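You operate a simulated robot arm through the tools that you are given. There is no shell and no other tool.

You run a simulated robot arm. Do the job below in one go: nothing can be reset, and whatever is moved stays where it is left.

JOB
Test the lamps, switch the fence on, reset and run one stroke at 3.5 bar.
Fine: one push of the lamps button; the mode knob stays at single.

It is judged by the outcome, as a careful person would: the job done as asked, and still so three seconds after it is handed in. It fails if anything else is knocked over, pushed out of place, dropped, spilled or broken.

ROBOT AND FRAMES
A 6-joint arm with a two-finger gripper, fixed in place. Base frame: the origin is on the floor under the middle of its stand, x ahead of it, y to its left, z up. Lengths are in m, angles in rad, forces in N, time in s.
It reaches about 1.572 m from its shoulder. Its first joint turns from -2.897 to 2.897 rad. Payload 2.45 kg.
The tool frame sits at the grasp point between the pads (the TCP): z along the fingers, y along the line on which they close. The tips reach 0.02 m beyond it. The gripper opens to 0.14 m; its body begins 0.168 m behind the TCP.
Orientation is that of the tool frame in the base frame, as a unit quaternion [x, y, z, w]. With the fingers straight down and closing along the base's y, the tool's x points along the base's -x, its y along +y and its z along -z.

CONTROLS
- The arm moves only by the tool move_arm. Its argument "steps" is text: rows parted by semicolons, each of 7 numbers parted by spaces: the finger opening in m, from 0 to 0.14, then the shift along the base's x, y, z in units of 200 mm (1.0 is 200 mm), then the turn, a rotation vector about the base's x, y, z in units of 90 degrees (1.0 is 90 degrees). In form: grip dx dy dz rx ry rz; .... A call has 1 to 20 rows; each row is the pose to reach, as a shift and turn from the pose commanded when the call began. A call with a number of a shift or a turn outside -1 to 1 is refused whole. Rows are played at 5 a second. More than 0.05 m and 0.15 rad between two rows, or a gripper value outside its range, and nothing of the call is played. Where a pose cannot be reached the arm comes as near as it can. A force on the tool above 40 N (or 10 N above the force at the start of the call, whichever is more), or a blocked arm, ends the call early, and 0.2 s more pass. Each finger travels about 0.045 m/s and halts on what it meets, pressing with about 23 N; the grip force reading is that of the motor and also rises with nothing between the fingers. The clock runs only during rows and for 0.2 s after the last one: add rows that repeat a pose to give the fingers time. It gives the time, the measured TCP pose, the force on the tool (base axes), the opening and the grip force at its end, in the units of the frame above (readings bear some noise), with the torque about the TCP (base axes, N m) and any sound that the robot's microphone picked up.
- Cameras (640 x 400 px; columns grow to the right, rows downward): "scene" is fixed at [0.2184, -0.5008, 1.6071]; the picture's right is [0.99, -0.16, 0.00], its down [-0.13, -0.78, -0.61] and it looks along [0.10, 0.60, -0.79] (base axes); focal length 214 px, centre (320, 200). "wrist" rides on the gripper at [0.078, 0.011, -0.209] in the tool frame; the picture's right is [-0.14, 0.99, 0.00], its down [-0.92, -0.13, -0.37] and it looks along [-0.36, -0.05, 0.93] (tool axes); focal length 280 px, centre (320, 200). There is no depth. A picture from a camera that has moved, and an enlarged one, comes with that camera's place and axes in the base frame and with its lens.
- snapshot(camera): a new picture of that camera. The clock stands still meanwhile.
- inspect(camera, box): a new picture of the part [left, top, right, bottom] of that camera's present view, enlarged. The clock stands still meanwhile.
- job_done(): hands the job in; it is judged then, once.

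Nothing tells you positions but the pictures and the camera data. Unless the task says otherwise, let go and move clear before handing in.

The tools are called after "Call:" as name(argument=value, ...) on one line, values as JSON. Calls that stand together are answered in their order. move_arm: Moves the arm, as the interface text tells. Its arguments: {"type":"object","properties":{"steps":{"type":"string"}},"required":["steps"]} The other tools are called the same way: snapshot (camera) takes a picture; inspect (camera, box) takes an enlarged picture of a part of a camera's view; job_done () hands the job in.

At the start:

```text
t: 0.0
position: [0.6665, 0.3358, 1.3036]
ee_rot: [0.0, 1.0, 0.001, 0.0]
ft_force: [0.7, 0.0, 0.4]
ft_torque: [0.01, 0.0, 0.02]
finger_gap: 0.1401
grasp_force: 0.1
```

scene: 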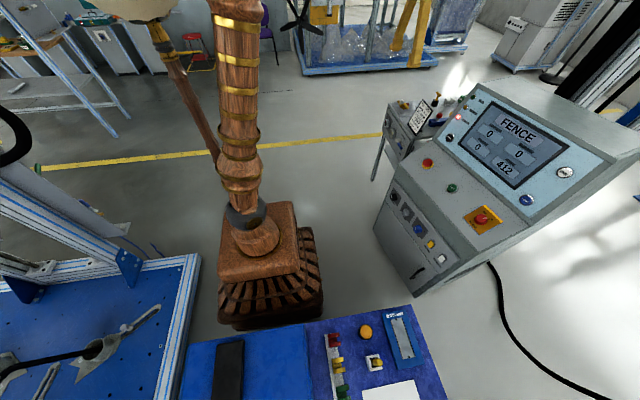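
wrist: 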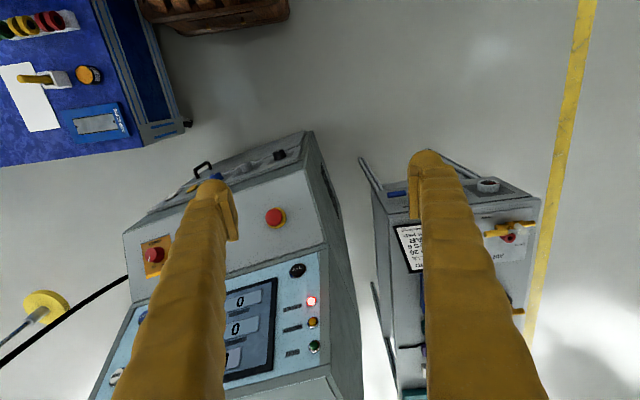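

I see a press control console ahead with a screen reading "FENCE", and a second cart behind it carrying valves and a card. I'll look closer at both before moving.

Call:
inspect(camera="scene", box=[360, 60, 640, 300])

Call:
inspect(camera="scene", box=[360, 80, 480, 160])

Call:
inspect(camera="scene", box=[370, 170, 470, 300])

Call:
inspect(camera="wrist", box=[360, 140, 560, 400])

Call:
inspect(camera="wrist", box=[90, 120, 370, 400])

```text
1.67 times, centred on (500, 180) of scene
camera zoom: at [0.2184, -0.5008, 1.6071], right [0.99, -0.16, 0.0], down [-0.13, -0.78, -0.61], along [0.1, 0.6, -0.79], focal length 358 px, centre (20, 233)
```

zoom: 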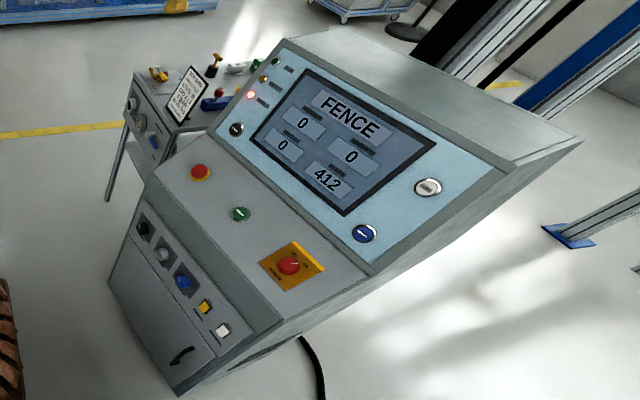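

```text
5.00 times, centred on (420, 120) of scene
camera zoom: at [0.2184, -0.5008, 1.6071], right [0.99, -0.16, 0.0], down [-0.13, -0.78, -0.61], along [0.1, 0.6, -0.79], focal length 1072 px, centre (-180, 600)
```

zoom: 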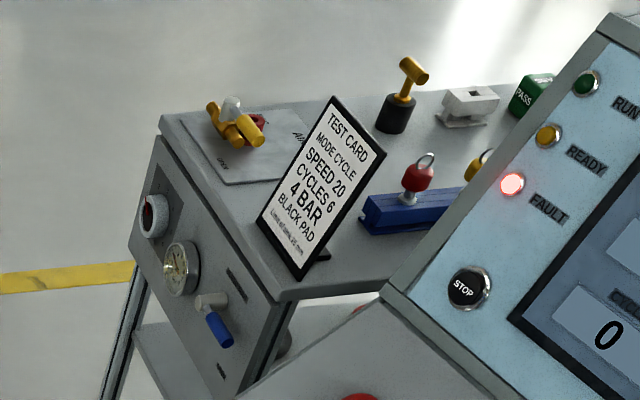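

```text
3.08 times, centred on (420, 235) of scene
camera zoom: at [0.2184, -0.5008, 1.6071], right [0.99, -0.16, 0.0], down [-0.13, -0.78, -0.61], along [0.1, 0.6, -0.79], focal length 660 px, centre (12, 92)
```

zoom: 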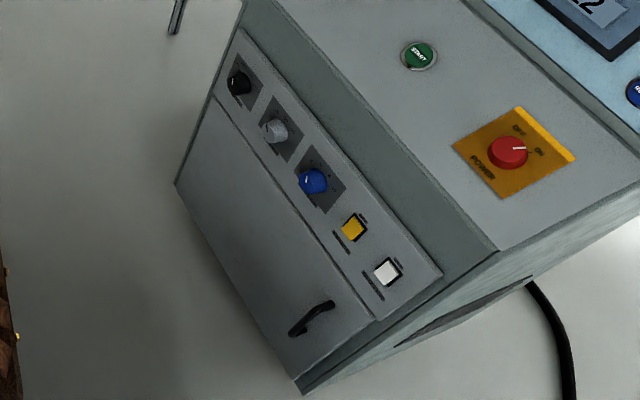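

```text
1.54 times, centred on (460, 270) of wrist
camera zoom: at [0.5895, 0.3458, 1.5144], right [0.14, 0.99, 0.0], down [0.92, -0.13, 0.37], along [0.36, -0.05, -0.93], focal length 431 px, centre (105, 92)
```

zoom: 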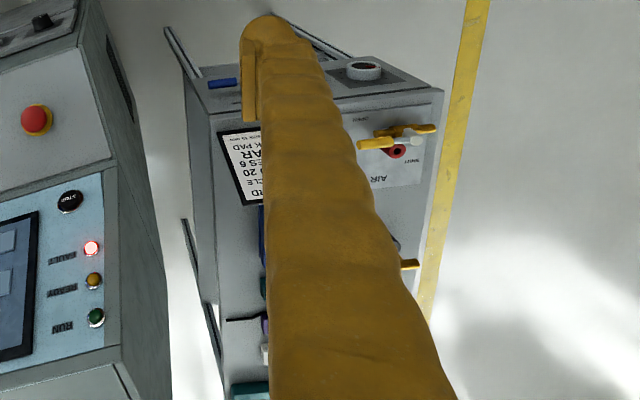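

```text
1.43 times, centred on (230, 260) of wrist
camera zoom: at [0.5895, 0.3458, 1.5144], right [0.14, 0.99, 0.0], down [0.92, -0.13, 0.37], along [0.36, -0.05, -0.93], focal length 401 px, centre (449, 114)
```

zoom: 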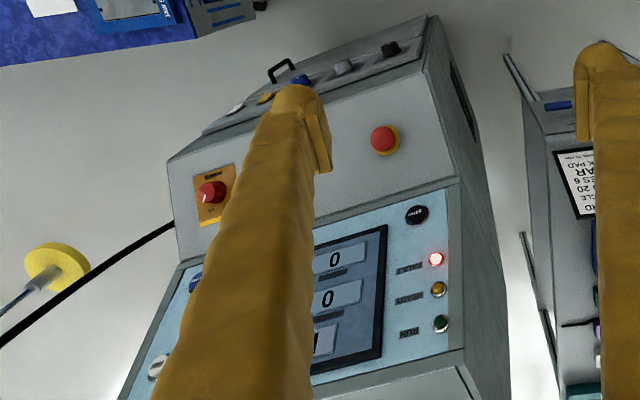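

I see the console with E-stop, START, RESET and STOP buttons and a lower knob row, and the cart behind it with a gauge and a valve. The labels need a closer look, so I'll zoom in on the screen and panels first.

Call:
inspect(camera="scene", box=[440, 90, 520, 140])

Call:
inspect(camera="scene", box=[470, 100, 550, 190])

Call:
inspect(camera="scene", box=[500, 150, 600, 220])

Call:
inspect(camera="scene", box=[380, 180, 460, 280])

Call:
inspect(camera="scene", box=[380, 100, 420, 165])

Call:
inspect(camera="scene", box=[300, 300, 460, 400])

```text
8.00 times, centred on (480, 115) of scene
camera zoom: at [0.2184, -0.5008, 1.6071], right [0.99, -0.16, 0.0], down [-0.13, -0.78, -0.61], along [0.1, 0.6, -0.79], focal length 1716 px, centre (-960, 880)
```

zoom: 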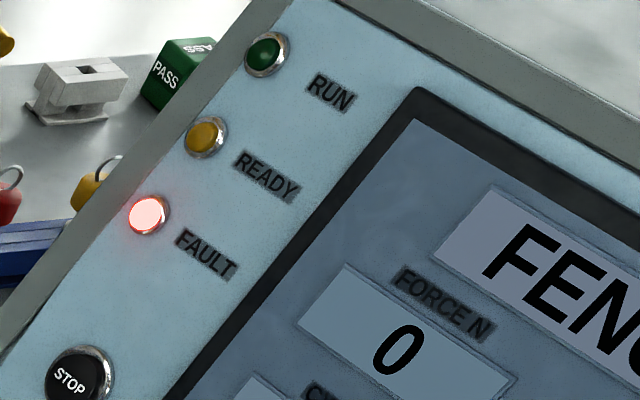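

```text
4.44 times, centred on (510, 145) of scene
camera zoom: at [0.2184, -0.5008, 1.6071], right [0.99, -0.16, 0.0], down [-0.13, -0.78, -0.61], along [0.1, 0.6, -0.79], focal length 953 px, centre (-524, 444)
```

zoom: 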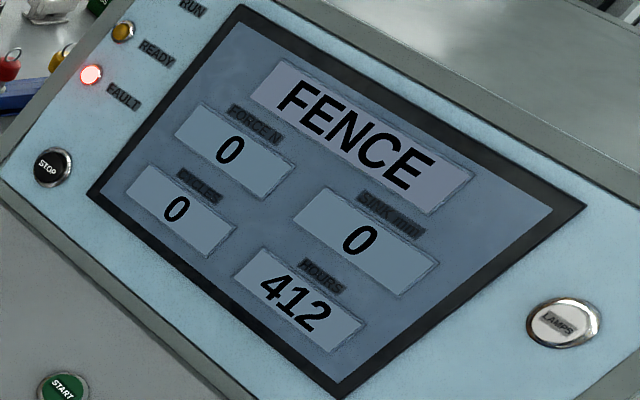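

```text
5.71 times, centred on (550, 185) of scene
camera zoom: at [0.2184, -0.5008, 1.6071], right [0.99, -0.16, 0.0], down [-0.13, -0.78, -0.61], along [0.1, 0.6, -0.79], focal length 1226 px, centre (-994, 286)
```

zoom: 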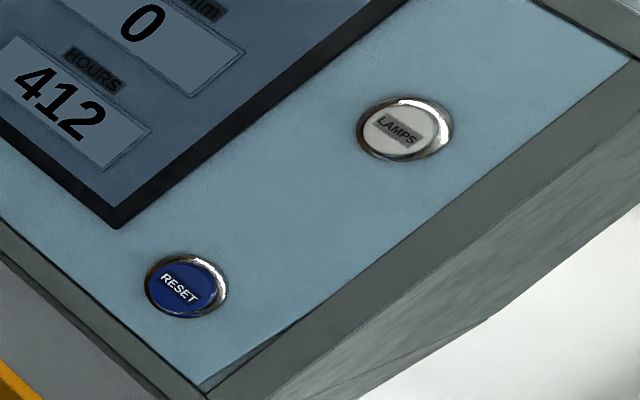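

```text
4.00 times, centred on (420, 230) of scene
camera zoom: at [0.2184, -0.5008, 1.6071], right [0.99, -0.16, 0.0], down [-0.13, -0.78, -0.61], along [0.1, 0.6, -0.79], focal length 858 px, centre (-80, 80)
```

zoom: 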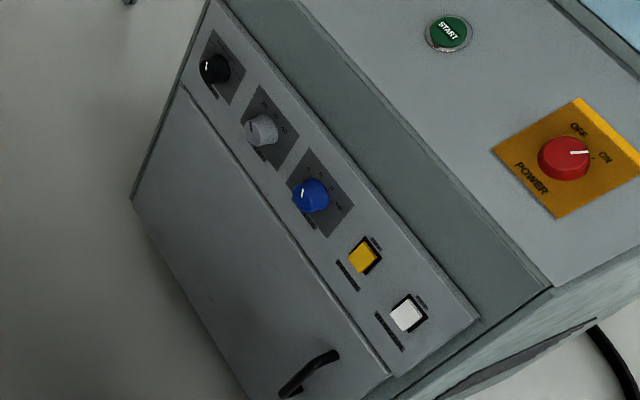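

```text
6.15 times, centred on (400, 132) of scene
camera zoom: at [0.2184, -0.5008, 1.6071], right [0.99, -0.16, 0.0], down [-0.13, -0.78, -0.61], along [0.1, 0.6, -0.79], focal length 1320 px, centre (-172, 615)
```

zoom: 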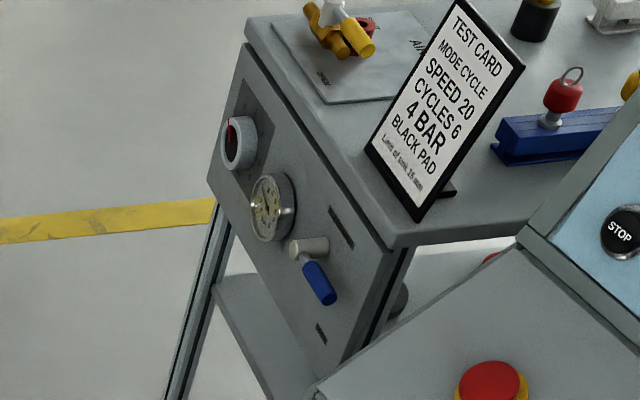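

```text
4.00 times, centred on (380, 350) of scene
camera zoom: at [0.2184, -0.5008, 1.6071], right [0.99, -0.16, 0.0], down [-0.13, -0.78, -0.61], along [0.1, 0.6, -0.79], focal length 858 px, centre (80, -400)
```

zoom: 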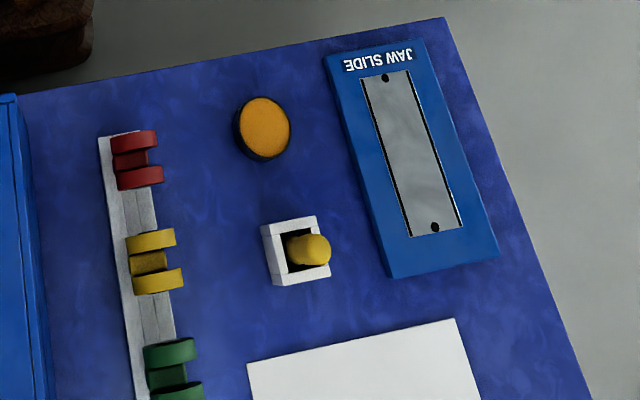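

The screen shows FENCE with the FAULT lamp lit, RESET and LAMPS are on the right of the sloped panel, and knobs and two rockers sit on the lower front. I'll move the wrist camera back and tilt it to read the lower panel.

Call:
move_arm(steps="0.14 -0.05 -0.167 -0.1 0 -0.075 0; 0.14 -0.1 -0.333 -0.2 0 -0.15 0; 0.14 -0.15 -0.5 -0.3 0 -0.225 0; 0.14 -0.2 -0.667 -0.4 0 -0.3 0; 0.14 -0.25 -0.833 -0.5 0 -0.375 0; 0.14 -0.3 -1 -0.6 0 -0.45 0; 0.14 -0.3 -1 -0.6 0 -0.45 0")

Call:
snapshot(camera="wrist")

Call:
snapshot(camera="scene")

```text
t: 1.6
position: [0.6062, 0.1355, 1.1844]
ee_rot: [0.0, 0.938, 0.0, 0.348]
ft_force: [-0.5, -0.2, 0.5]
ft_torque: [0.01, -0.01, 0.01]
finger_gap: 0.1398
grasp_force: 0.0
```

```text
taken
camera wrist: at [0.4106, 0.1464, 1.2925], right [0.1, 0.99, 0.09], down [0.46, -0.13, 0.88], along [0.88, -0.05, -0.47], focal length 280 px, centre (320, 200)
```

wrist: 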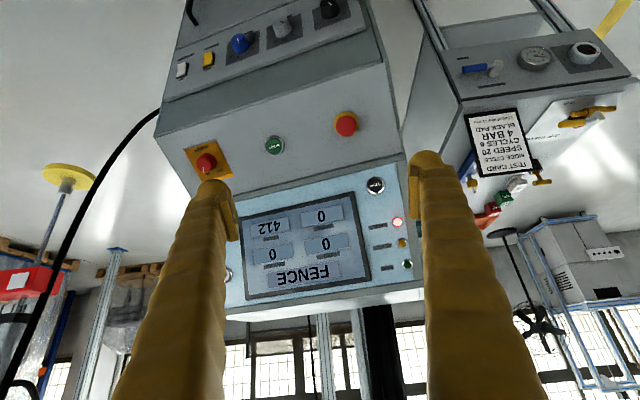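

```text
taken
```

scene: 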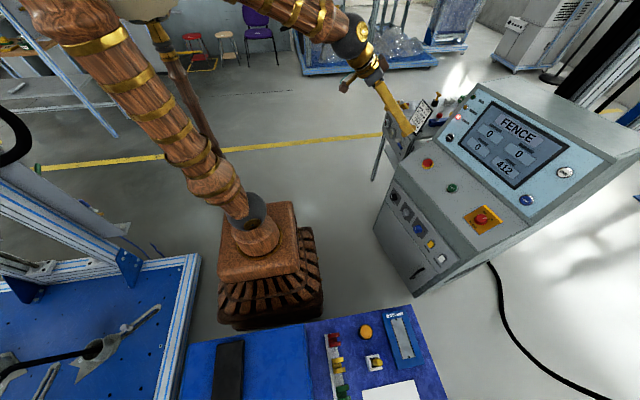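

The wrist view is upside down but clear: lower panel at the top, the sloped console below it, and the cart's regulator and gauge at upper right. I'll zoom in on the labels.

Call:
inspect(camera="wrist", box=[150, 0, 390, 110])

Call:
inspect(camera="wrist", box=[440, 20, 640, 220])

Call:
inspect(camera="wrist", box=[160, 20, 260, 100])

Call:
inspect(camera="wrist", box=[450, 30, 610, 110])

Call:
inspect(camera="wrist", box=[220, 0, 380, 70])

```text
2.67 times, centred on (270, 55) of wrist
camera zoom: at [0.4106, 0.1464, 1.2925], right [0.1, 0.99, 0.09], down [0.46, -0.13, 0.88], along [0.88, -0.05, -0.47], focal length 748 px, centre (453, 587)
```

zoom: 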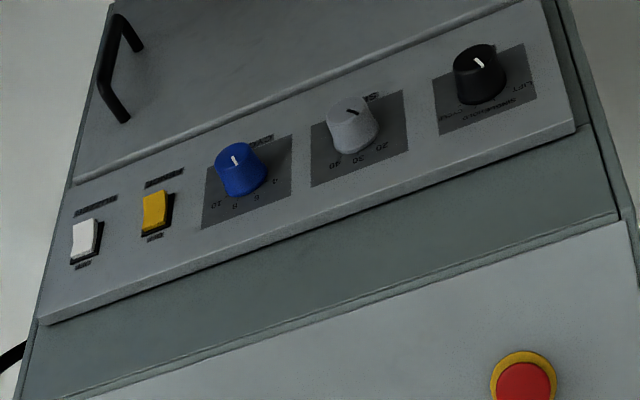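

```text
2.00 times, centred on (540, 120) of wrist
camera zoom: at [0.4106, 0.1464, 1.2925], right [0.1, 0.99, 0.09], down [0.46, -0.13, 0.88], along [0.88, -0.05, -0.47], focal length 561 px, centre (-120, 360)
```

zoom: 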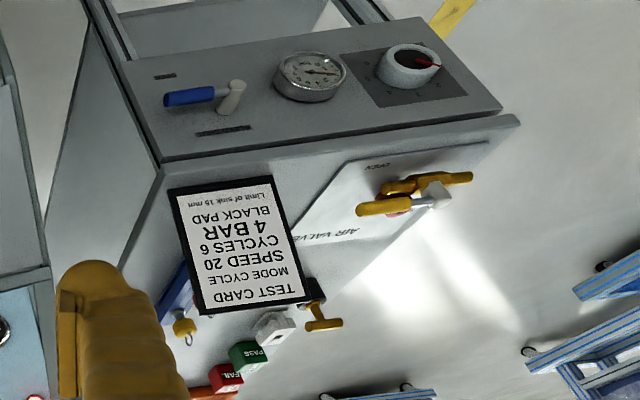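

```text
5.00 times, centred on (210, 60) of wrist
camera zoom: at [0.4106, 0.1464, 1.2925], right [0.1, 0.99, 0.09], down [0.46, -0.13, 0.88], along [0.88, -0.05, -0.47], focal length 1402 px, centre (870, 900)
```

zoom: 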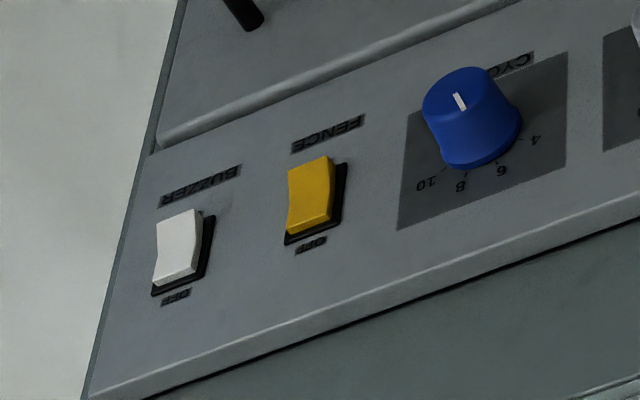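

```text
4.00 times, centred on (530, 70) of wrist
camera zoom: at [0.4106, 0.1464, 1.2925], right [0.1, 0.99, 0.09], down [0.46, -0.13, 0.88], along [0.88, -0.05, -0.47], focal length 1122 px, centre (-520, 720)
```

zoom: 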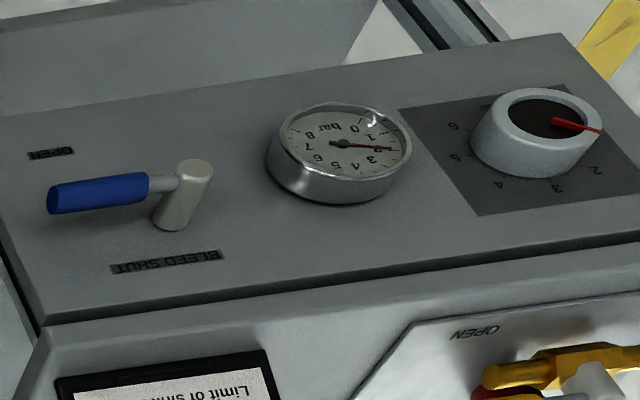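

```text
4.00 times, centred on (300, 35) of wrist
camera zoom: at [0.4106, 0.1464, 1.2925], right [0.1, 0.99, 0.09], down [0.46, -0.13, 0.88], along [0.88, -0.05, -0.47], focal length 1122 px, centre (400, 860)
```

zoom: 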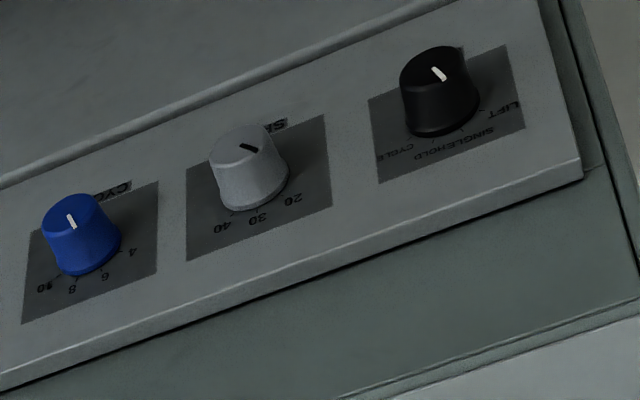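

I read the lower panel as MODE, SPEED and CYCLES knobs followed by FENCE and BUZZER rockers, with the FENCE rocker near (0.836, -0.119, 0.630). The cart carries a regulator dial near (0.936, 0.822, 0.694), a gauge at about 2 bar and a bleed lever. I'll bring the camera closer to the lower panel to read the mode and rocker positions.

Call:
move_arm(steps="0.14 0.075 -0.08 -0.2 0 0 0; 0.14 0.15 -0.16 -0.4 0 0 0; 0.14 0.225 -0.24 -0.6 0 0 0; 0.14 0.3 -0.32 -0.8 0 0 0; 0.14 0.375 -0.4 -1 0 0 0; 0.14 0.375 -0.4 -1 0 0 0")

Call:
snapshot(camera="wrist")

Call:
inspect(camera="wrist", box=[100, 0, 340, 150])

Call:
inspect(camera="wrist", box=[260, 0, 500, 150])

```text
t: 3.0
position: [0.6817, 0.0579, 0.9822]
ee_rot: [0.012, 0.939, 0.003, 0.345]
ft_force: [0.0, 0.0, -0.3]
ft_torque: [-0.05, 0.07, 0.04]
finger_gap: 0.1401
grasp_force: 0.1
```

```text
taken
camera wrist: at [0.4867, 0.0697, 1.0934], right [0.12, 0.99, 0.1], down [0.46, -0.15, 0.87], along [0.88, -0.06, -0.47], focal length 280 px, centre (320, 200)
```

wrist: 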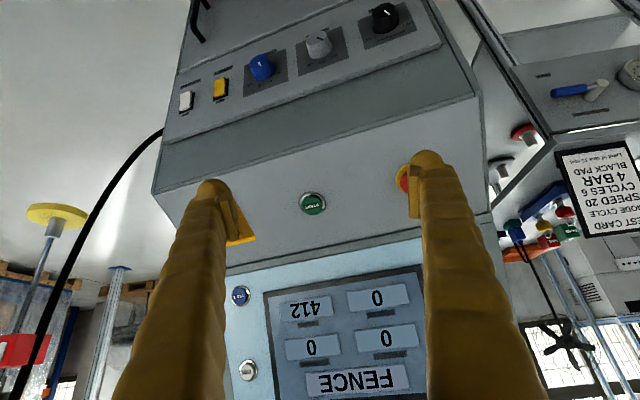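

```text
2.67 times, centred on (220, 75) of wrist
camera zoom: at [0.4867, 0.0697, 1.0934], right [0.12, 0.99, 0.1], down [0.46, -0.15, 0.87], along [0.88, -0.06, -0.47], focal length 748 px, centre (587, 533)
```

zoom: 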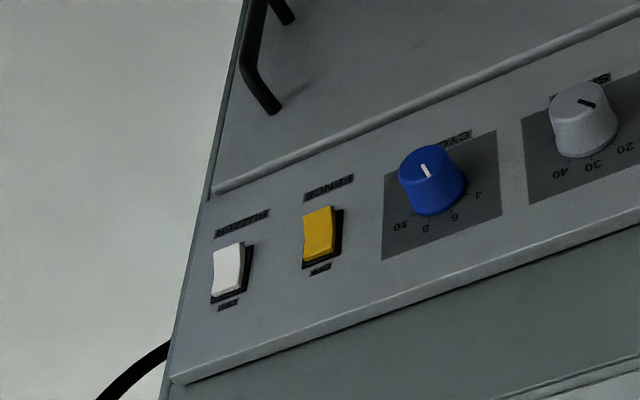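

```text
2.67 times, centred on (380, 75) of wrist
camera zoom: at [0.4867, 0.0697, 1.0934], right [0.12, 0.99, 0.1], down [0.46, -0.15, 0.87], along [0.88, -0.06, -0.47], focal length 748 px, centre (160, 533)
```

zoom: 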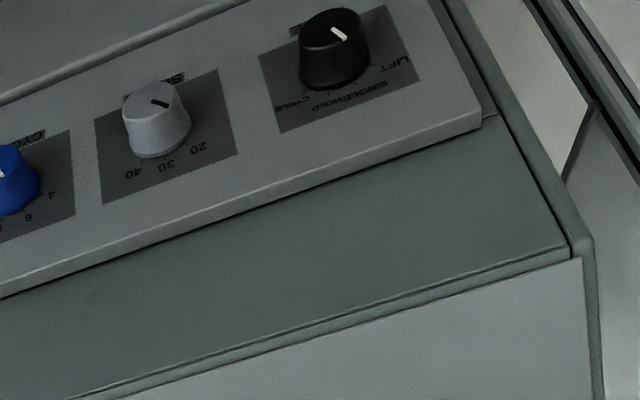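

The camera is now closer to the lower panel. I'll zoom in tightly on the mode knob and the two rockers.

Call:
inspect(camera="wrist", box=[350, 0, 430, 50])

Call:
inspect(camera="wrist", box=[170, 60, 250, 120])

Call:
inspect(camera="wrist", box=[230, 20, 350, 100])

Call:
inspect(camera="wrist", box=[520, 40, 640, 130])

```text
8.00 times, centred on (390, 25) of wrist
camera zoom: at [0.4867, 0.0697, 1.0934], right [0.12, 0.99, 0.1], down [0.46, -0.15, 0.87], along [0.88, -0.06, -0.47], focal length 2243 px, centre (-240, 1600)
```

zoom: 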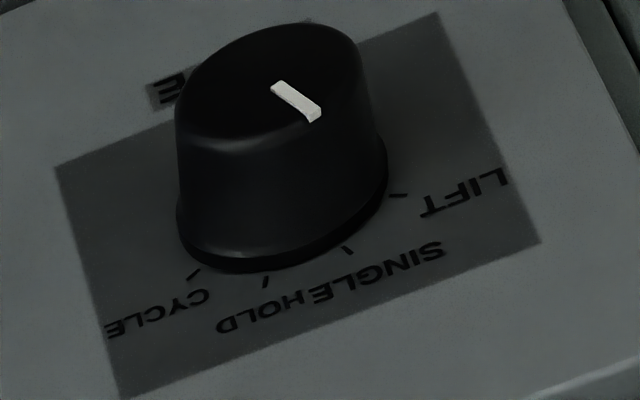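

```text
6.67 times, centred on (210, 90) of wrist
camera zoom: at [0.4867, 0.0697, 1.0934], right [0.12, 0.99, 0.1], down [0.46, -0.15, 0.87], along [0.88, -0.06, -0.47], focal length 1869 px, centre (1053, 933)
```

zoom: 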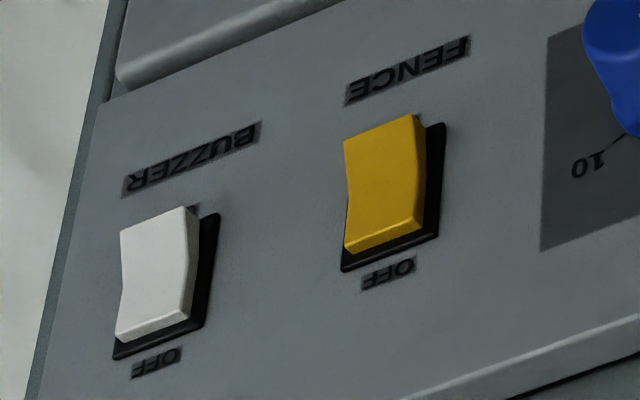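

```text
5.00 times, centred on (290, 60) of wrist
camera zoom: at [0.4867, 0.0697, 1.0934], right [0.12, 0.99, 0.1], down [0.46, -0.15, 0.87], along [0.88, -0.06, -0.47], focal length 1402 px, centre (470, 900)
```

zoom: 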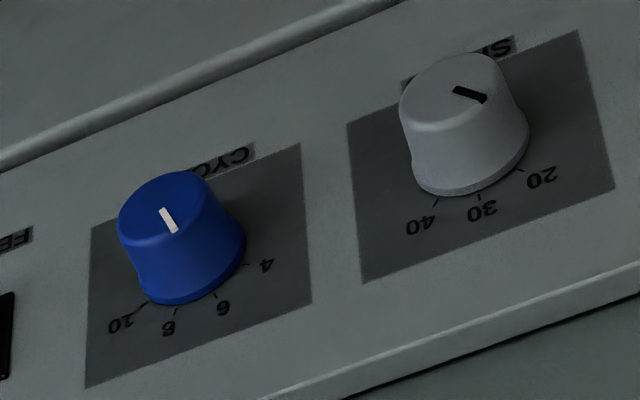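

```text
4.44 times, centred on (580, 85) of wrist
camera zoom: at [0.4867, 0.0697, 1.0934], right [0.12, 0.99, 0.1], down [0.46, -0.15, 0.87], along [0.88, -0.06, -0.47], focal length 1246 px, centre (-836, 711)
```

zoom: 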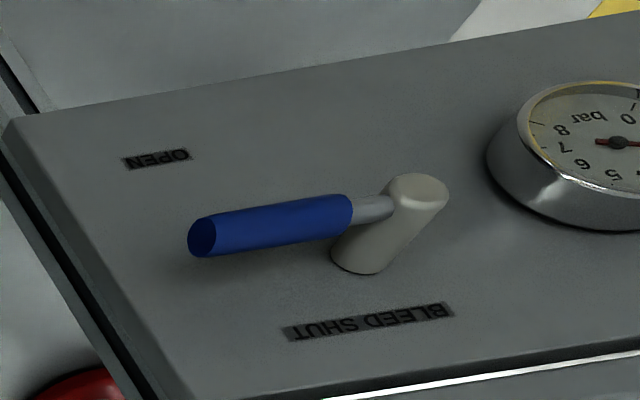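

The mode knob points at SINGLE and the FENCE rocker's OFF label is at its upper end. I'll take a lower, more frontal view to confirm which half of the rocker is ON, and to get the panel's tilt.

Call:
move_arm(steps="0.14 -0.018 -0.09 -0.167 0 -0.0555 0; 0.14 -0.036 -0.18 -0.333 0 -0.111 0; 0.14 -0.054 -0.27 -0.5 0 -0.1665 0; 0.14 -0.072 -0.36 -0.667 0 -0.222 0; 0.14 -0.09 -0.45 -0.833 0 -0.2775 0; 0.14 -0.108 -0.53 -1 0 -0.333 0; 0.14 -0.108 -0.53 -1 0 -0.333 0; 0.14 -0.108 -0.53 -1 0 -0.333 0")

Call:
snapshot(camera="wrist")

Call:
inspect(camera="wrist", box=[120, 0, 440, 200])

Call:
snapshot(camera="scene")

```text
t: 4.8
position: [0.7828, 0.0261, 0.8319]
ee_rot: [0.005, 0.827, -0.077, 0.557]
ft_force: [-0.1, -0.6, -0.2]
ft_torque: [0.04, 0.0, 0.0]
finger_gap: 0.1402
grasp_force: 0.0
out of reach, approached as far as the arm can: row 2, 3, 4, 5, 6, 7, 8
```

```text
taken
camera wrist: at [0.5618, 0.0569, 0.8366], right [0.14, 0.99, 0.01], down [0.0, -0.01, 1.0], along [0.99, -0.14, 0.0], focal length 280 px, centre (320, 200)
```

wrist: 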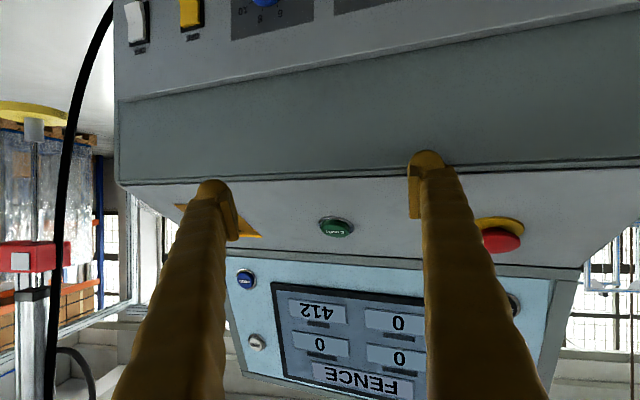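

```text
2.00 times, centred on (280, 100) of wrist
camera zoom: at [0.5618, 0.0569, 0.8366], right [0.14, 0.99, 0.01], down [0.0, -0.01, 1.0], along [0.99, -0.14, 0.0], focal length 561 px, centre (400, 400)
```

zoom: 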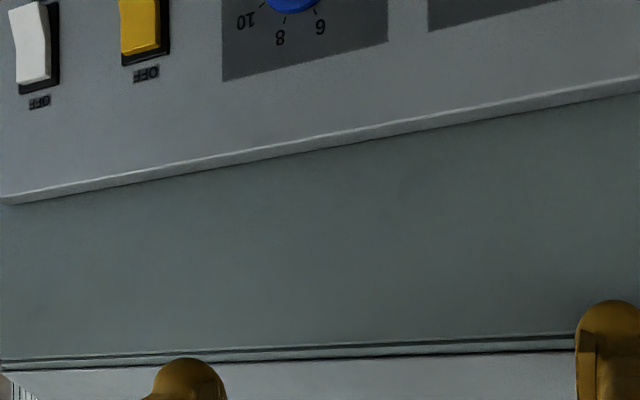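

```text
taken
```

scene: 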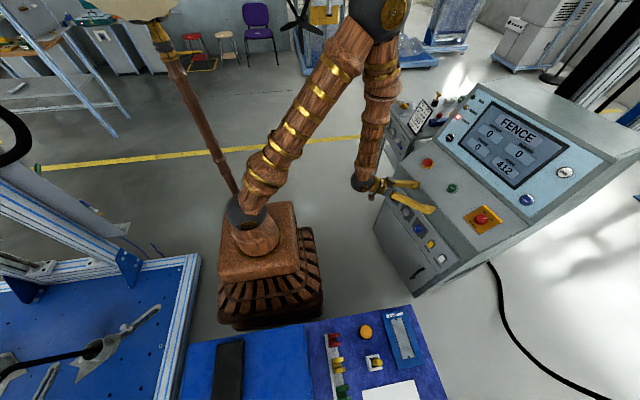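

That pose was out of reach: the wrist gets too close to the robot's base with the tool level, and the arm drifted forward to TCP (0.783, 0.026, 0.832). I'll back up and away to a steeper tool angle before planning the presses.

Call:
move_arm(steps="0.14 0 0 0.2 0 0.06 0; 0.14 0 0 0.4 0 0.12 0; 0.14 0 0 0.6 0 0.18 0; 0.14 0 0 0.8 0 0.24 0; 0.14 0 0 1 0 0.3 0; 0.14 0 0 1 0 0.3 0; 0.14 0 0 1 0 0.3 0")

Call:
snapshot(camera="wrist")

```text
t: 6.4
position: [0.7834, 0.0224, 1.0282]
ee_rot: [-0.014, 0.934, -0.073, 0.349]
ft_force: [0.5, 0.0, 0.8]
ft_torque: [-0.03, -0.06, -0.01]
finger_gap: 0.1399
grasp_force: 0.0
```

```text
taken
camera wrist: at [0.5881, 0.0532, 1.1336], right [0.13, 0.99, -0.06], down [0.45, -0.01, 0.89], along [0.88, -0.14, -0.45], focal length 280 px, centre (320, 200)
```

wrist: 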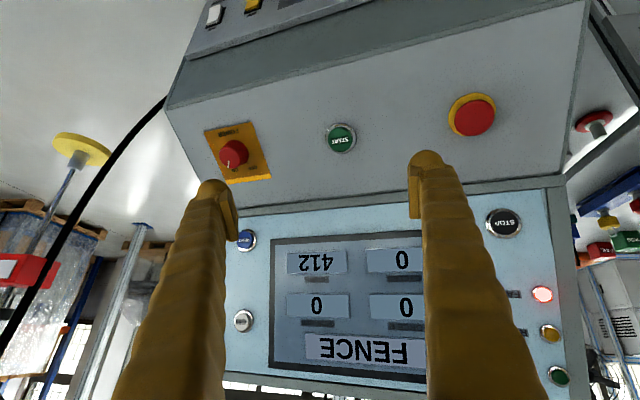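

The arm keeps whatever pose it actually reached as the new reference, so I now start from (0.783, 0.022, 1.028). I place LAMPS at (1.0745, -0.1425, 1.112) on a panel leaning back about 15°. I'll close the fingers and line up 12 cm in front of it.

Call:
move_arm(steps="0.1 0.113 -0.135 0.087 0.0171 -0.0517 0.0222; 0.06 0.226 -0.27 0.174 0.0341 -0.1034 0.0444; 0.02 0.34 -0.406 0.26 0.0512 -0.1551 0.0666; 0 0.453 -0.541 0.347 0.0683 -0.2067 0.0887; 0 0.566 -0.676 0.434 0.0854 -0.2584 0.1109; 0 0.679 -0.811 0.521 0.1024 -0.3101 0.1331; 0 0.7925 -0.9465 0.6075 0.1195 -0.3618 0.1553; 0 0.7925 -0.9465 0.6075 0.1195 -0.3618 0.1553; 0 0.7925 -0.9465 0.6075 0.1195 -0.3618 0.1553; 0 0.7925 -0.9465 0.6075 0.1195 -0.3618 0.1553")

Call:
snapshot(camera="wrist")

Call:
inspect(camera="scene", box=[440, 100, 640, 225])

```text
t: 8.6
position: [0.9553, -0.0026, 1.1745]
ee_rot: [0.071, 0.803, -0.003, 0.591]
ft_force: [-0.6, 0.3, 0.1]
ft_torque: [0.01, 0.0, 0.01]
finger_gap: 0.0
grasp_force: 22.6
out of reach, approached as far as the arm can: row 3, 4, 5, 6, 7, 8, 9, 10
```

```text
taken
camera wrist: at [0.7357, 0.0342, 1.1651], right [0.15, 0.97, 0.21], down [-0.1, -0.2, 0.98], along [0.98, -0.17, 0.06], focal length 280 px, centre (320, 200)
```

wrist: 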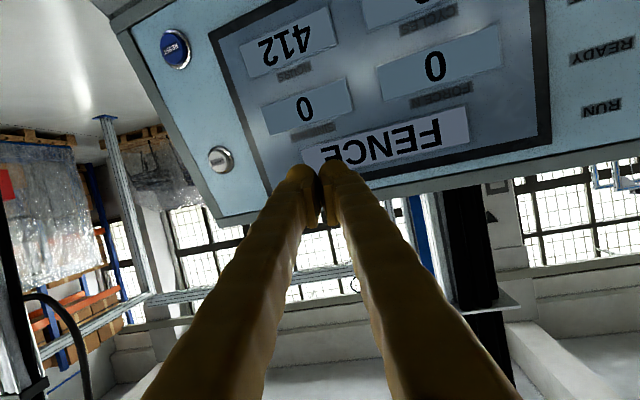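

```text
3.20 times, centred on (540, 162) of scene
camera zoom: at [0.2184, -0.5008, 1.6071], right [0.99, -0.16, 0.0], down [-0.13, -0.78, -0.61], along [0.1, 0.6, -0.79], focal length 686 px, centre (-384, 320)
```

zoom: 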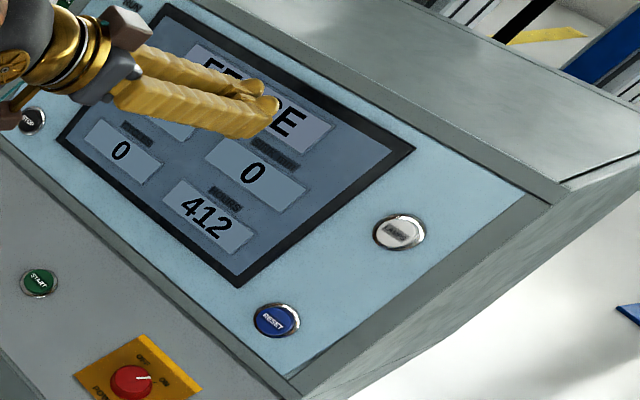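

The arm stopped short again at TCP (0.955, -0.003, 1.175), which looks like a joint limit with this orientation. I'll check the arm's whole configuration before trying another.

Call:
snapshot(camera="scene")

```text
taken
```

scene: 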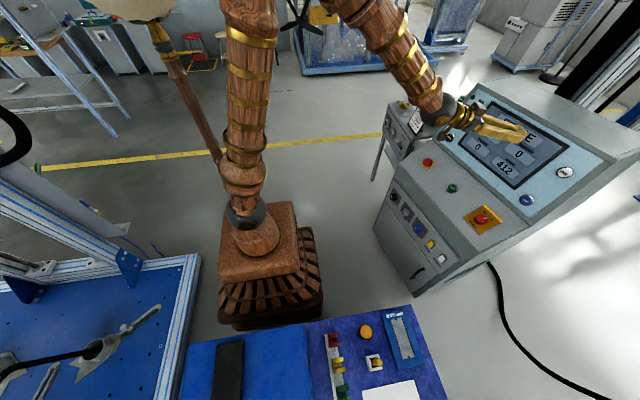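

My best reading is that a wrist joint limit stops the tool swinging past the arm's own plane when it is bent upward. I'll retreat, tilt the tool down, turn the heading positive there, and only then tilt up again.

Call:
move_arm(steps="0 -0.1 0 0.047 0.0072 0.08 0; 0 -0.2 0 0.095 0.0144 0.16 0; 0 -0.29 0 0.142 0.0216 0.24 0; 0 -0.39 0 0.19 0.0288 0.32 0; 0 -0.485 0 0.236 0.036 0.4 0; 0 -0.58 0 0.283 0.0432 0.48 0; 0 -0.68 0 0.33 0.0504 0.56 0; 0 -0.775 0 0.378 0.0576 0.637 0; 0 -0.775 0 0.378 0.0576 0.637 0")

```text
t: 10.6
position: [0.7983, 0.0047, 1.2501]
ee_rot: [0.086, 0.988, 0.001, 0.129]
ft_force: [-0.4, 0.4, -0.3]
ft_torque: [-0.01, -0.03, -0.01]
finger_gap: 0.0
grasp_force: 22.6
out of reach, approached as far as the arm can: row 2, 3, 4
```

The retreat worked. Now at (0.798, 0.005, 1.250) with the tool nearly straight down, I'll slide to negative y and turn the heading toward the console normal.

Call:
move_arm(steps="0 0 -0.165 0 -0.0031 -0.0008 0.0662; 0 0 -0.33 0 -0.0061 -0.0016 0.1324; 0 0 -0.495 0 -0.0092 -0.0024 0.1986; 0 0 -0.66 0 -0.0122 -0.0032 0.2648; 0 0 -0.825 0 -0.0153 -0.004 0.331; 0 0 -0.825 0 -0.0153 -0.004 0.331")

```text
t: 12.0
position: [0.7993, -0.162, 1.251]
ee_rot: [-0.173, 0.976, 0.022, 0.13]
ft_force: [0.0, 0.5, -0.5]
ft_torque: [0.03, -0.01, 0.01]
finger_gap: 0.0
grasp_force: 23.1
```

Reached with the heading turned to about +20°. Now I'll tilt the tool up toward the LAMPS button while moving to a 10 cm standoff.

Call:
move_arm(steps="0 0.104 -0.014 -0.066 0.0282 -0.0776 0; 0 0.2075 -0.0275 -0.1325 0.0564 -0.1551 0; 0 0.311 -0.041 -0.199 0.0846 -0.2327 0; 0 0.415 -0.055 -0.265 0.1129 -0.3102 0; 0 0.519 -0.069 -0.331 0.1411 -0.3878 0; 0 0.6225 -0.0825 -0.3975 0.1693 -0.4653 0; 0 0.726 -0.096 -0.464 0.1975 -0.5429 0; 0 0.83 -0.11 -0.53 0.2257 -0.6204 0; 0 0.83 -0.11 -0.53 0.2257 -0.6204 0; 0 0.83 -0.11 -0.53 0.2257 -0.6204 0")

Call:
snapshot(camera="wrist")

Call:
snapshot(camera="scene")

```text
t: 14.2
position: [0.9635, -0.182, 1.1441]
ee_rot: [-0.138, 0.784, 0.103, 0.596]
ft_force: [0.2, -1.7, -0.1]
ft_torque: [-0.02, -0.02, -0.03]
finger_gap: 0.0001
grasp_force: 22.9
```

```text
taken
camera wrist: at [0.7517, -0.2476, 1.1263], right [-0.3, 0.94, 0.13], down [-0.06, -0.16, 0.99], along [0.95, 0.29, 0.1], focal length 280 px, centre (320, 200)
```

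wrist: 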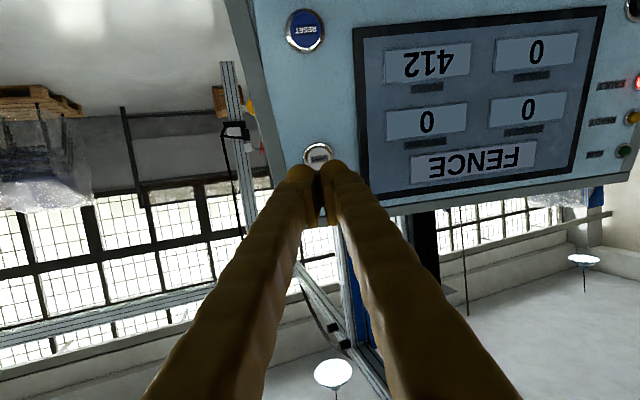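

```text
taken
```

scene: 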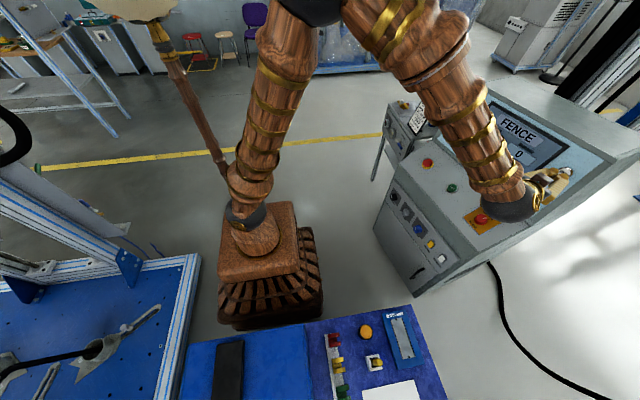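

The turn worked: the tool now points at LAMPS from about 10 cm away. I'll zoom in to check that the fingertips line up with it.

Call:
inspect(camera="wrist", box=[270, 120, 370, 240])

Call:
inspect(camera="scene", box=[500, 140, 600, 240])

```text
3.33 times, centred on (320, 180) of wrist
camera zoom: at [0.7517, -0.2476, 1.1263], right [-0.3, 0.94, 0.13], down [-0.06, -0.16, 0.99], along [0.95, 0.29, 0.1], focal length 935 px, centre (320, 267)
```

zoom: 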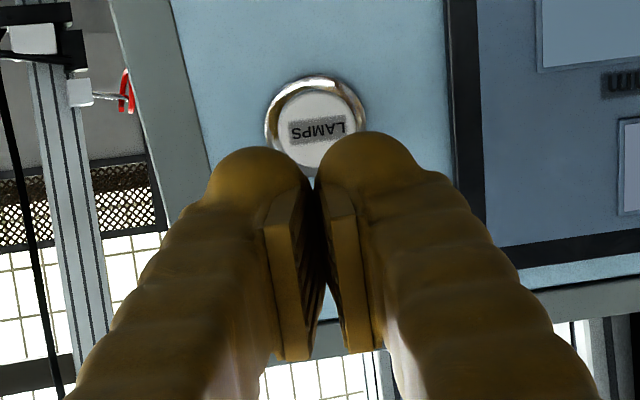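

```text
4.00 times, centred on (550, 190) of scene
camera zoom: at [0.2184, -0.5008, 1.6071], right [0.99, -0.16, 0.0], down [-0.13, -0.78, -0.61], along [0.1, 0.6, -0.79], focal length 858 px, centre (-600, 240)
```

zoom: 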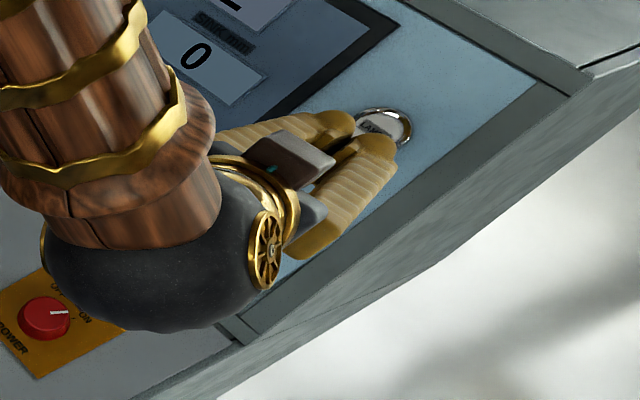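

LAMPS sits just beyond the fingertips, with the cap standing proud of its ring. Each fingertip is about 27 mm wide, so I'll open slightly and press with the leading (-y) finger alone. First I'll shift that finger in front of the button.

Call:
move_arm(steps="0.04 0.07 0.096 -0.027 0 0 0; 0.04 0.137 0.192 -0.053 0 0 0; 0.04 0.205 0.2875 -0.08 0 0 0; 0.04 0.205 0.2875 -0.08 0 0 0; 0.04 0.205 0.2875 -0.08 0 0 0")

Call:
inspect(camera="wrist", box=[220, 80, 420, 230])

Call:
inspect(camera="scene", box=[520, 130, 610, 210])

```text
t: 15.4
position: [1.0041, -0.1228, 1.1285]
ee_rot: [-0.138, 0.784, 0.104, 0.596]
ft_force: [-0.1, 0.9, 0.6]
ft_torque: [0.01, 0.0, 0.01]
finger_gap: 0.0399
grasp_force: 0.0
```

```text
2.67 times, centred on (320, 155) of wrist
camera zoom: at [0.7914, -0.1888, 1.1107], right [-0.3, 0.94, 0.13], down [-0.06, -0.16, 0.99], along [0.95, 0.29, 0.1], focal length 748 px, centre (320, 320)
```

zoom: 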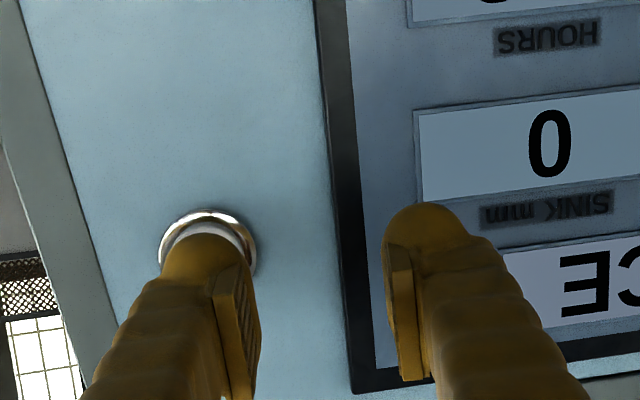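

```text
5.00 times, centred on (565, 170) of scene
camera zoom: at [0.2184, -0.5008, 1.6071], right [0.99, -0.16, 0.0], down [-0.13, -0.78, -0.61], along [0.1, 0.6, -0.79], focal length 1072 px, centre (-905, 350)
```

zoom: 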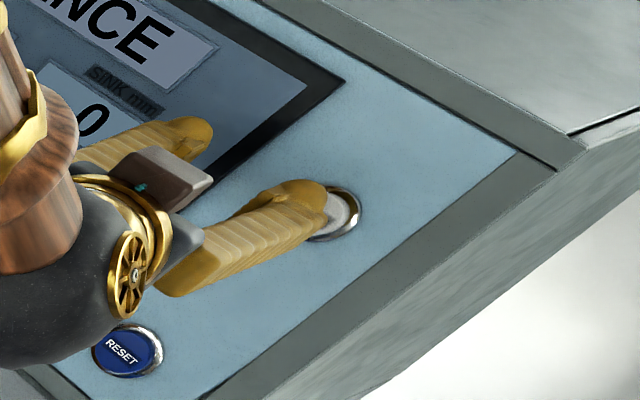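

The -y fingertip lines up with LAMPS and is about 4 cm short of it. I'll advance along the panel normal to the estimated contact point in small steps.

Call:
move_arm(steps="0.04 0.071 0.013 -0.0202 0 0 0; 0.04 0.1184 0.0218 -0.0336 0 0 0; 0.04 0.1515 0.0278 -0.043 0 0 0; 0.04 0.1705 0.0313 -0.0484 0 0 0; 0.04 0.1894 0.0348 -0.0538 0 0 0; 0.04 0.1894 0.0348 -0.0538 0 0 0")

Call:
inspect(camera="wrist", box=[220, 80, 420, 230])

Call:
inspect(camera="scene", box=[440, 90, 600, 210])

```text
t: 16.8
position: [1.0445, -0.1175, 1.1174]
ee_rot: [-0.139, 0.784, 0.105, 0.596]
ft_force: [-0.6, 0.3, 0.0]
ft_torque: [-0.03, 0.03, -0.02]
finger_gap: 0.0402
grasp_force: 0.2
```

```text
2.67 times, centred on (320, 155) of wrist
camera zoom: at [0.8314, -0.1831, 1.0993], right [-0.3, 0.94, 0.13], down [-0.06, -0.16, 0.99], along [0.95, 0.29, 0.1], focal length 748 px, centre (320, 320)
```

zoom: 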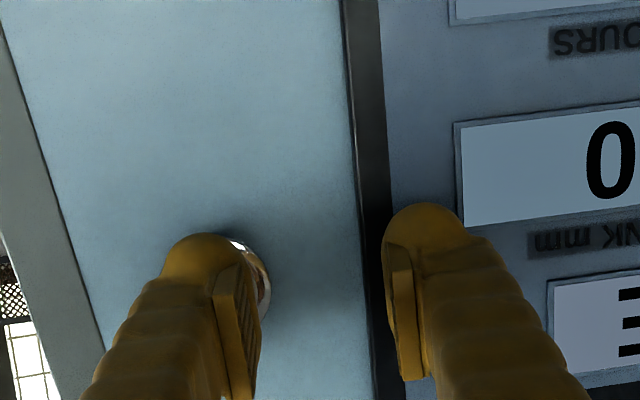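

```text
3.33 times, centred on (520, 150) of scene
camera zoom: at [0.2184, -0.5008, 1.6071], right [0.99, -0.16, 0.0], down [-0.13, -0.78, -0.61], along [0.1, 0.6, -0.79], focal length 715 px, centre (-347, 367)
```

zoom: 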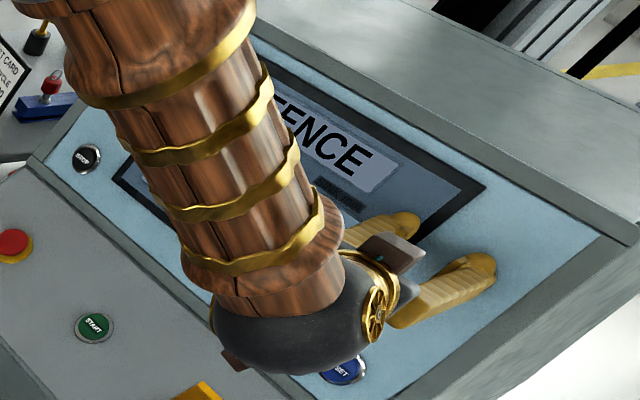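

No contact yet, since the force reading is still zero, but the finger is right at the cap. I'll continue in 2 mm steps.

Call:
move_arm(steps="0.04 0.0095 0.0017 -0.0027 0 0 0; 0.04 0.0189 0.0035 -0.0054 0 0 0; 0.04 0.0284 0.0052 -0.0081 0 0 0; 0.04 0.0284 0.0052 -0.0081 0 0 0")

```text
t: 17.8
position: [1.0502, -0.1159, 1.116]
ee_rot: [-0.138, 0.784, 0.104, 0.597]
ft_force: [-11.6, -1.5, -0.2]
ft_torque: [-0.02, -0.05, -0.32]
finger_gap: 0.0388
grasp_force: 0.0
heard: click
```

I heard a click at about 12 N, so the button is in. I'll check whether the lamps lit while it is held.

Call:
inspect(camera="scene", box=[440, 80, 600, 200])

Call:
snapshot(camera="wrist")

```text
3.33 times, centred on (520, 140) of scene
camera zoom: at [0.2184, -0.5008, 1.6071], right [0.99, -0.16, 0.0], down [-0.13, -0.78, -0.61], along [0.1, 0.6, -0.79], focal length 715 px, centre (-347, 400)
```

zoom: 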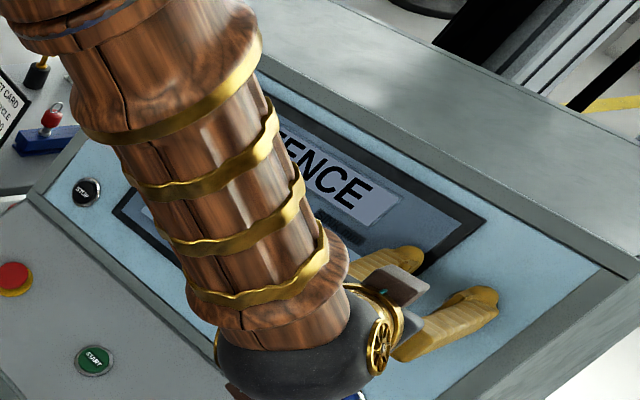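

```text
taken
camera wrist: at [0.8369, -0.1826, 1.0979], right [-0.3, 0.94, 0.13], down [-0.06, -0.16, 0.99], along [0.95, 0.29, 0.1], focal length 280 px, centre (320, 200)
```

wrist: 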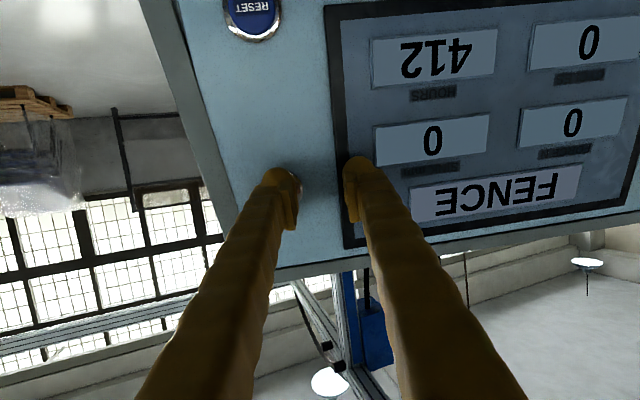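

The click confirms the push, though the lamps themselves are out of view. I'll back off straight along the normal.

Call:
move_arm(steps="0.04 -0.0947 -0.0174 0.0269 0 0 0; 0.04 -0.1894 -0.0348 0.0538 0 0 0; 0.04 -0.2841 -0.0522 0.0807 0 0 0; 0.04 -0.3788 -0.0696 0.1076 0 0 0; 0.04 -0.3788 -0.0696 0.1076 0 0 0")

Call:
snapshot(camera="wrist")

Call:
snapshot(camera="scene")

```text
t: 19.0
position: [0.973, -0.1314, 1.1375]
ee_rot: [-0.138, 0.784, 0.104, 0.596]
ft_force: [-0.4, -0.8, -0.1]
ft_torque: [0.01, 0.0, 0.01]
finger_gap: 0.04
grasp_force: 0.1
```

```text
taken
camera wrist: at [0.7609, -0.1964, 1.1192], right [-0.3, 0.94, 0.13], down [-0.06, -0.16, 0.99], along [0.95, 0.29, 0.1], focal length 280 px, centre (320, 200)
```

wrist: 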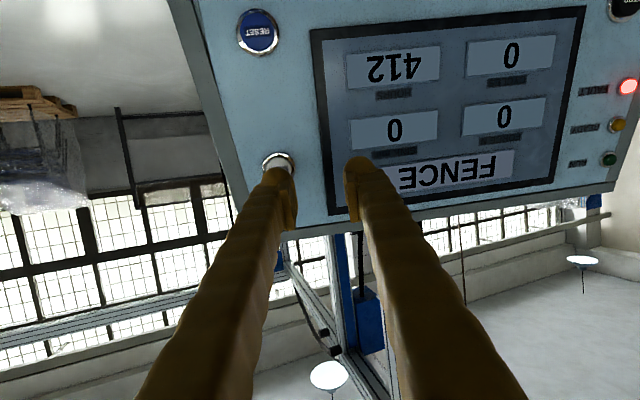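

```text
taken
```

scene: 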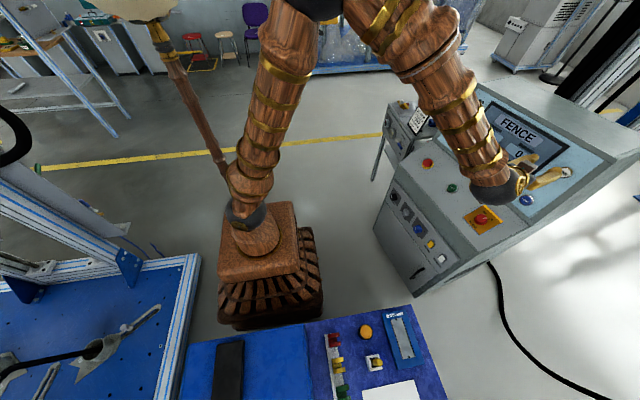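

The button is released and the lamps test is done. Next is the FENCE rocker: I'll retreat, flatten the tilt to about 50° and descend in front of the lower panel, keeping the heading positive.

Call:
move_arm(steps="0.04 -0.167 -0.017 -0.025 -0.0155 0.0425 0; 0.03 -0.333 -0.033 -0.05 -0.0309 0.0849 0; 0.02 -0.5 -0.05 -0.075 -0.0464 0.1274 0; 0.01 -0.667 -0.067 -0.1 -0.0618 0.1698 0; 0 -0.833 -0.083 -0.125 -0.0773 0.2123 0; 0 -1 -0.1 -0.15 -0.0927 0.2547 0; 0 -1 -0.1 -0.15 -0.0927 0.2547 0")

Call:
move_arm(steps="0 -0.02 0 -0.2 0 0 0; 0 -0.04 0 -0.4 0 0 0; 0 -0.06 0 -0.6 0 0 0; 0 -0.08 0 -0.8 0 0 0; 0 -0.1 0 -1 0 0 0; 0 -0.1 0 -1 0 0 0")

Call:
snapshot(camera="wrist")

Call:
snapshot(camera="scene")

```text
t: 20.6
position: [0.773, -0.15, 1.1072]
ee_rot: [-0.158, 0.892, 0.073, 0.417]
ft_force: [0.7, -0.3, -1.0]
ft_torque: [-0.01, -0.04, 0.03]
finger_gap: 0.0
grasp_force: 22.8
```

```text
t: 22.0
position: [0.7544, -0.1486, 0.9083]
ee_rot: [-0.158, 0.892, 0.072, 0.417]
ft_force: [0.4, 0.2, 0.0]
ft_torque: [0.0, 0.04, -0.01]
finger_gap: 0.0001
grasp_force: 23.5
```

```text
taken
camera wrist: at [0.5519, -0.211, 0.9832], right [-0.25, 0.96, 0.1], down [0.33, -0.01, 0.94], along [0.91, 0.27, -0.32], focal length 280 px, centre (320, 200)
```

wrist: 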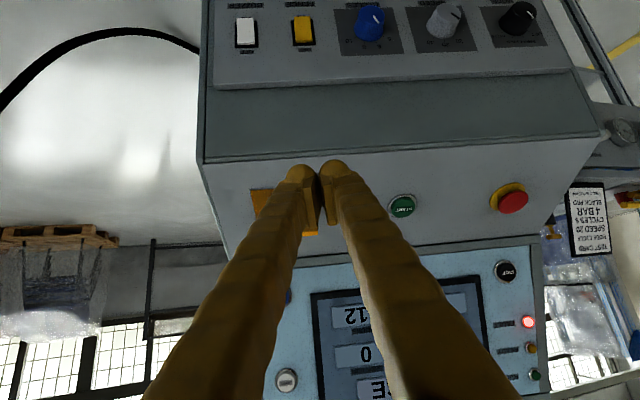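

```text
taken
```

scene: 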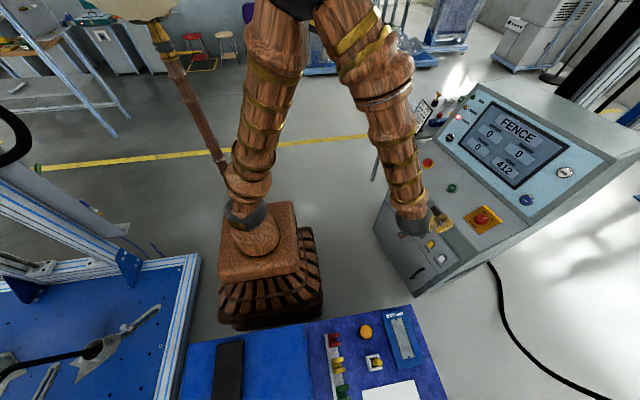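

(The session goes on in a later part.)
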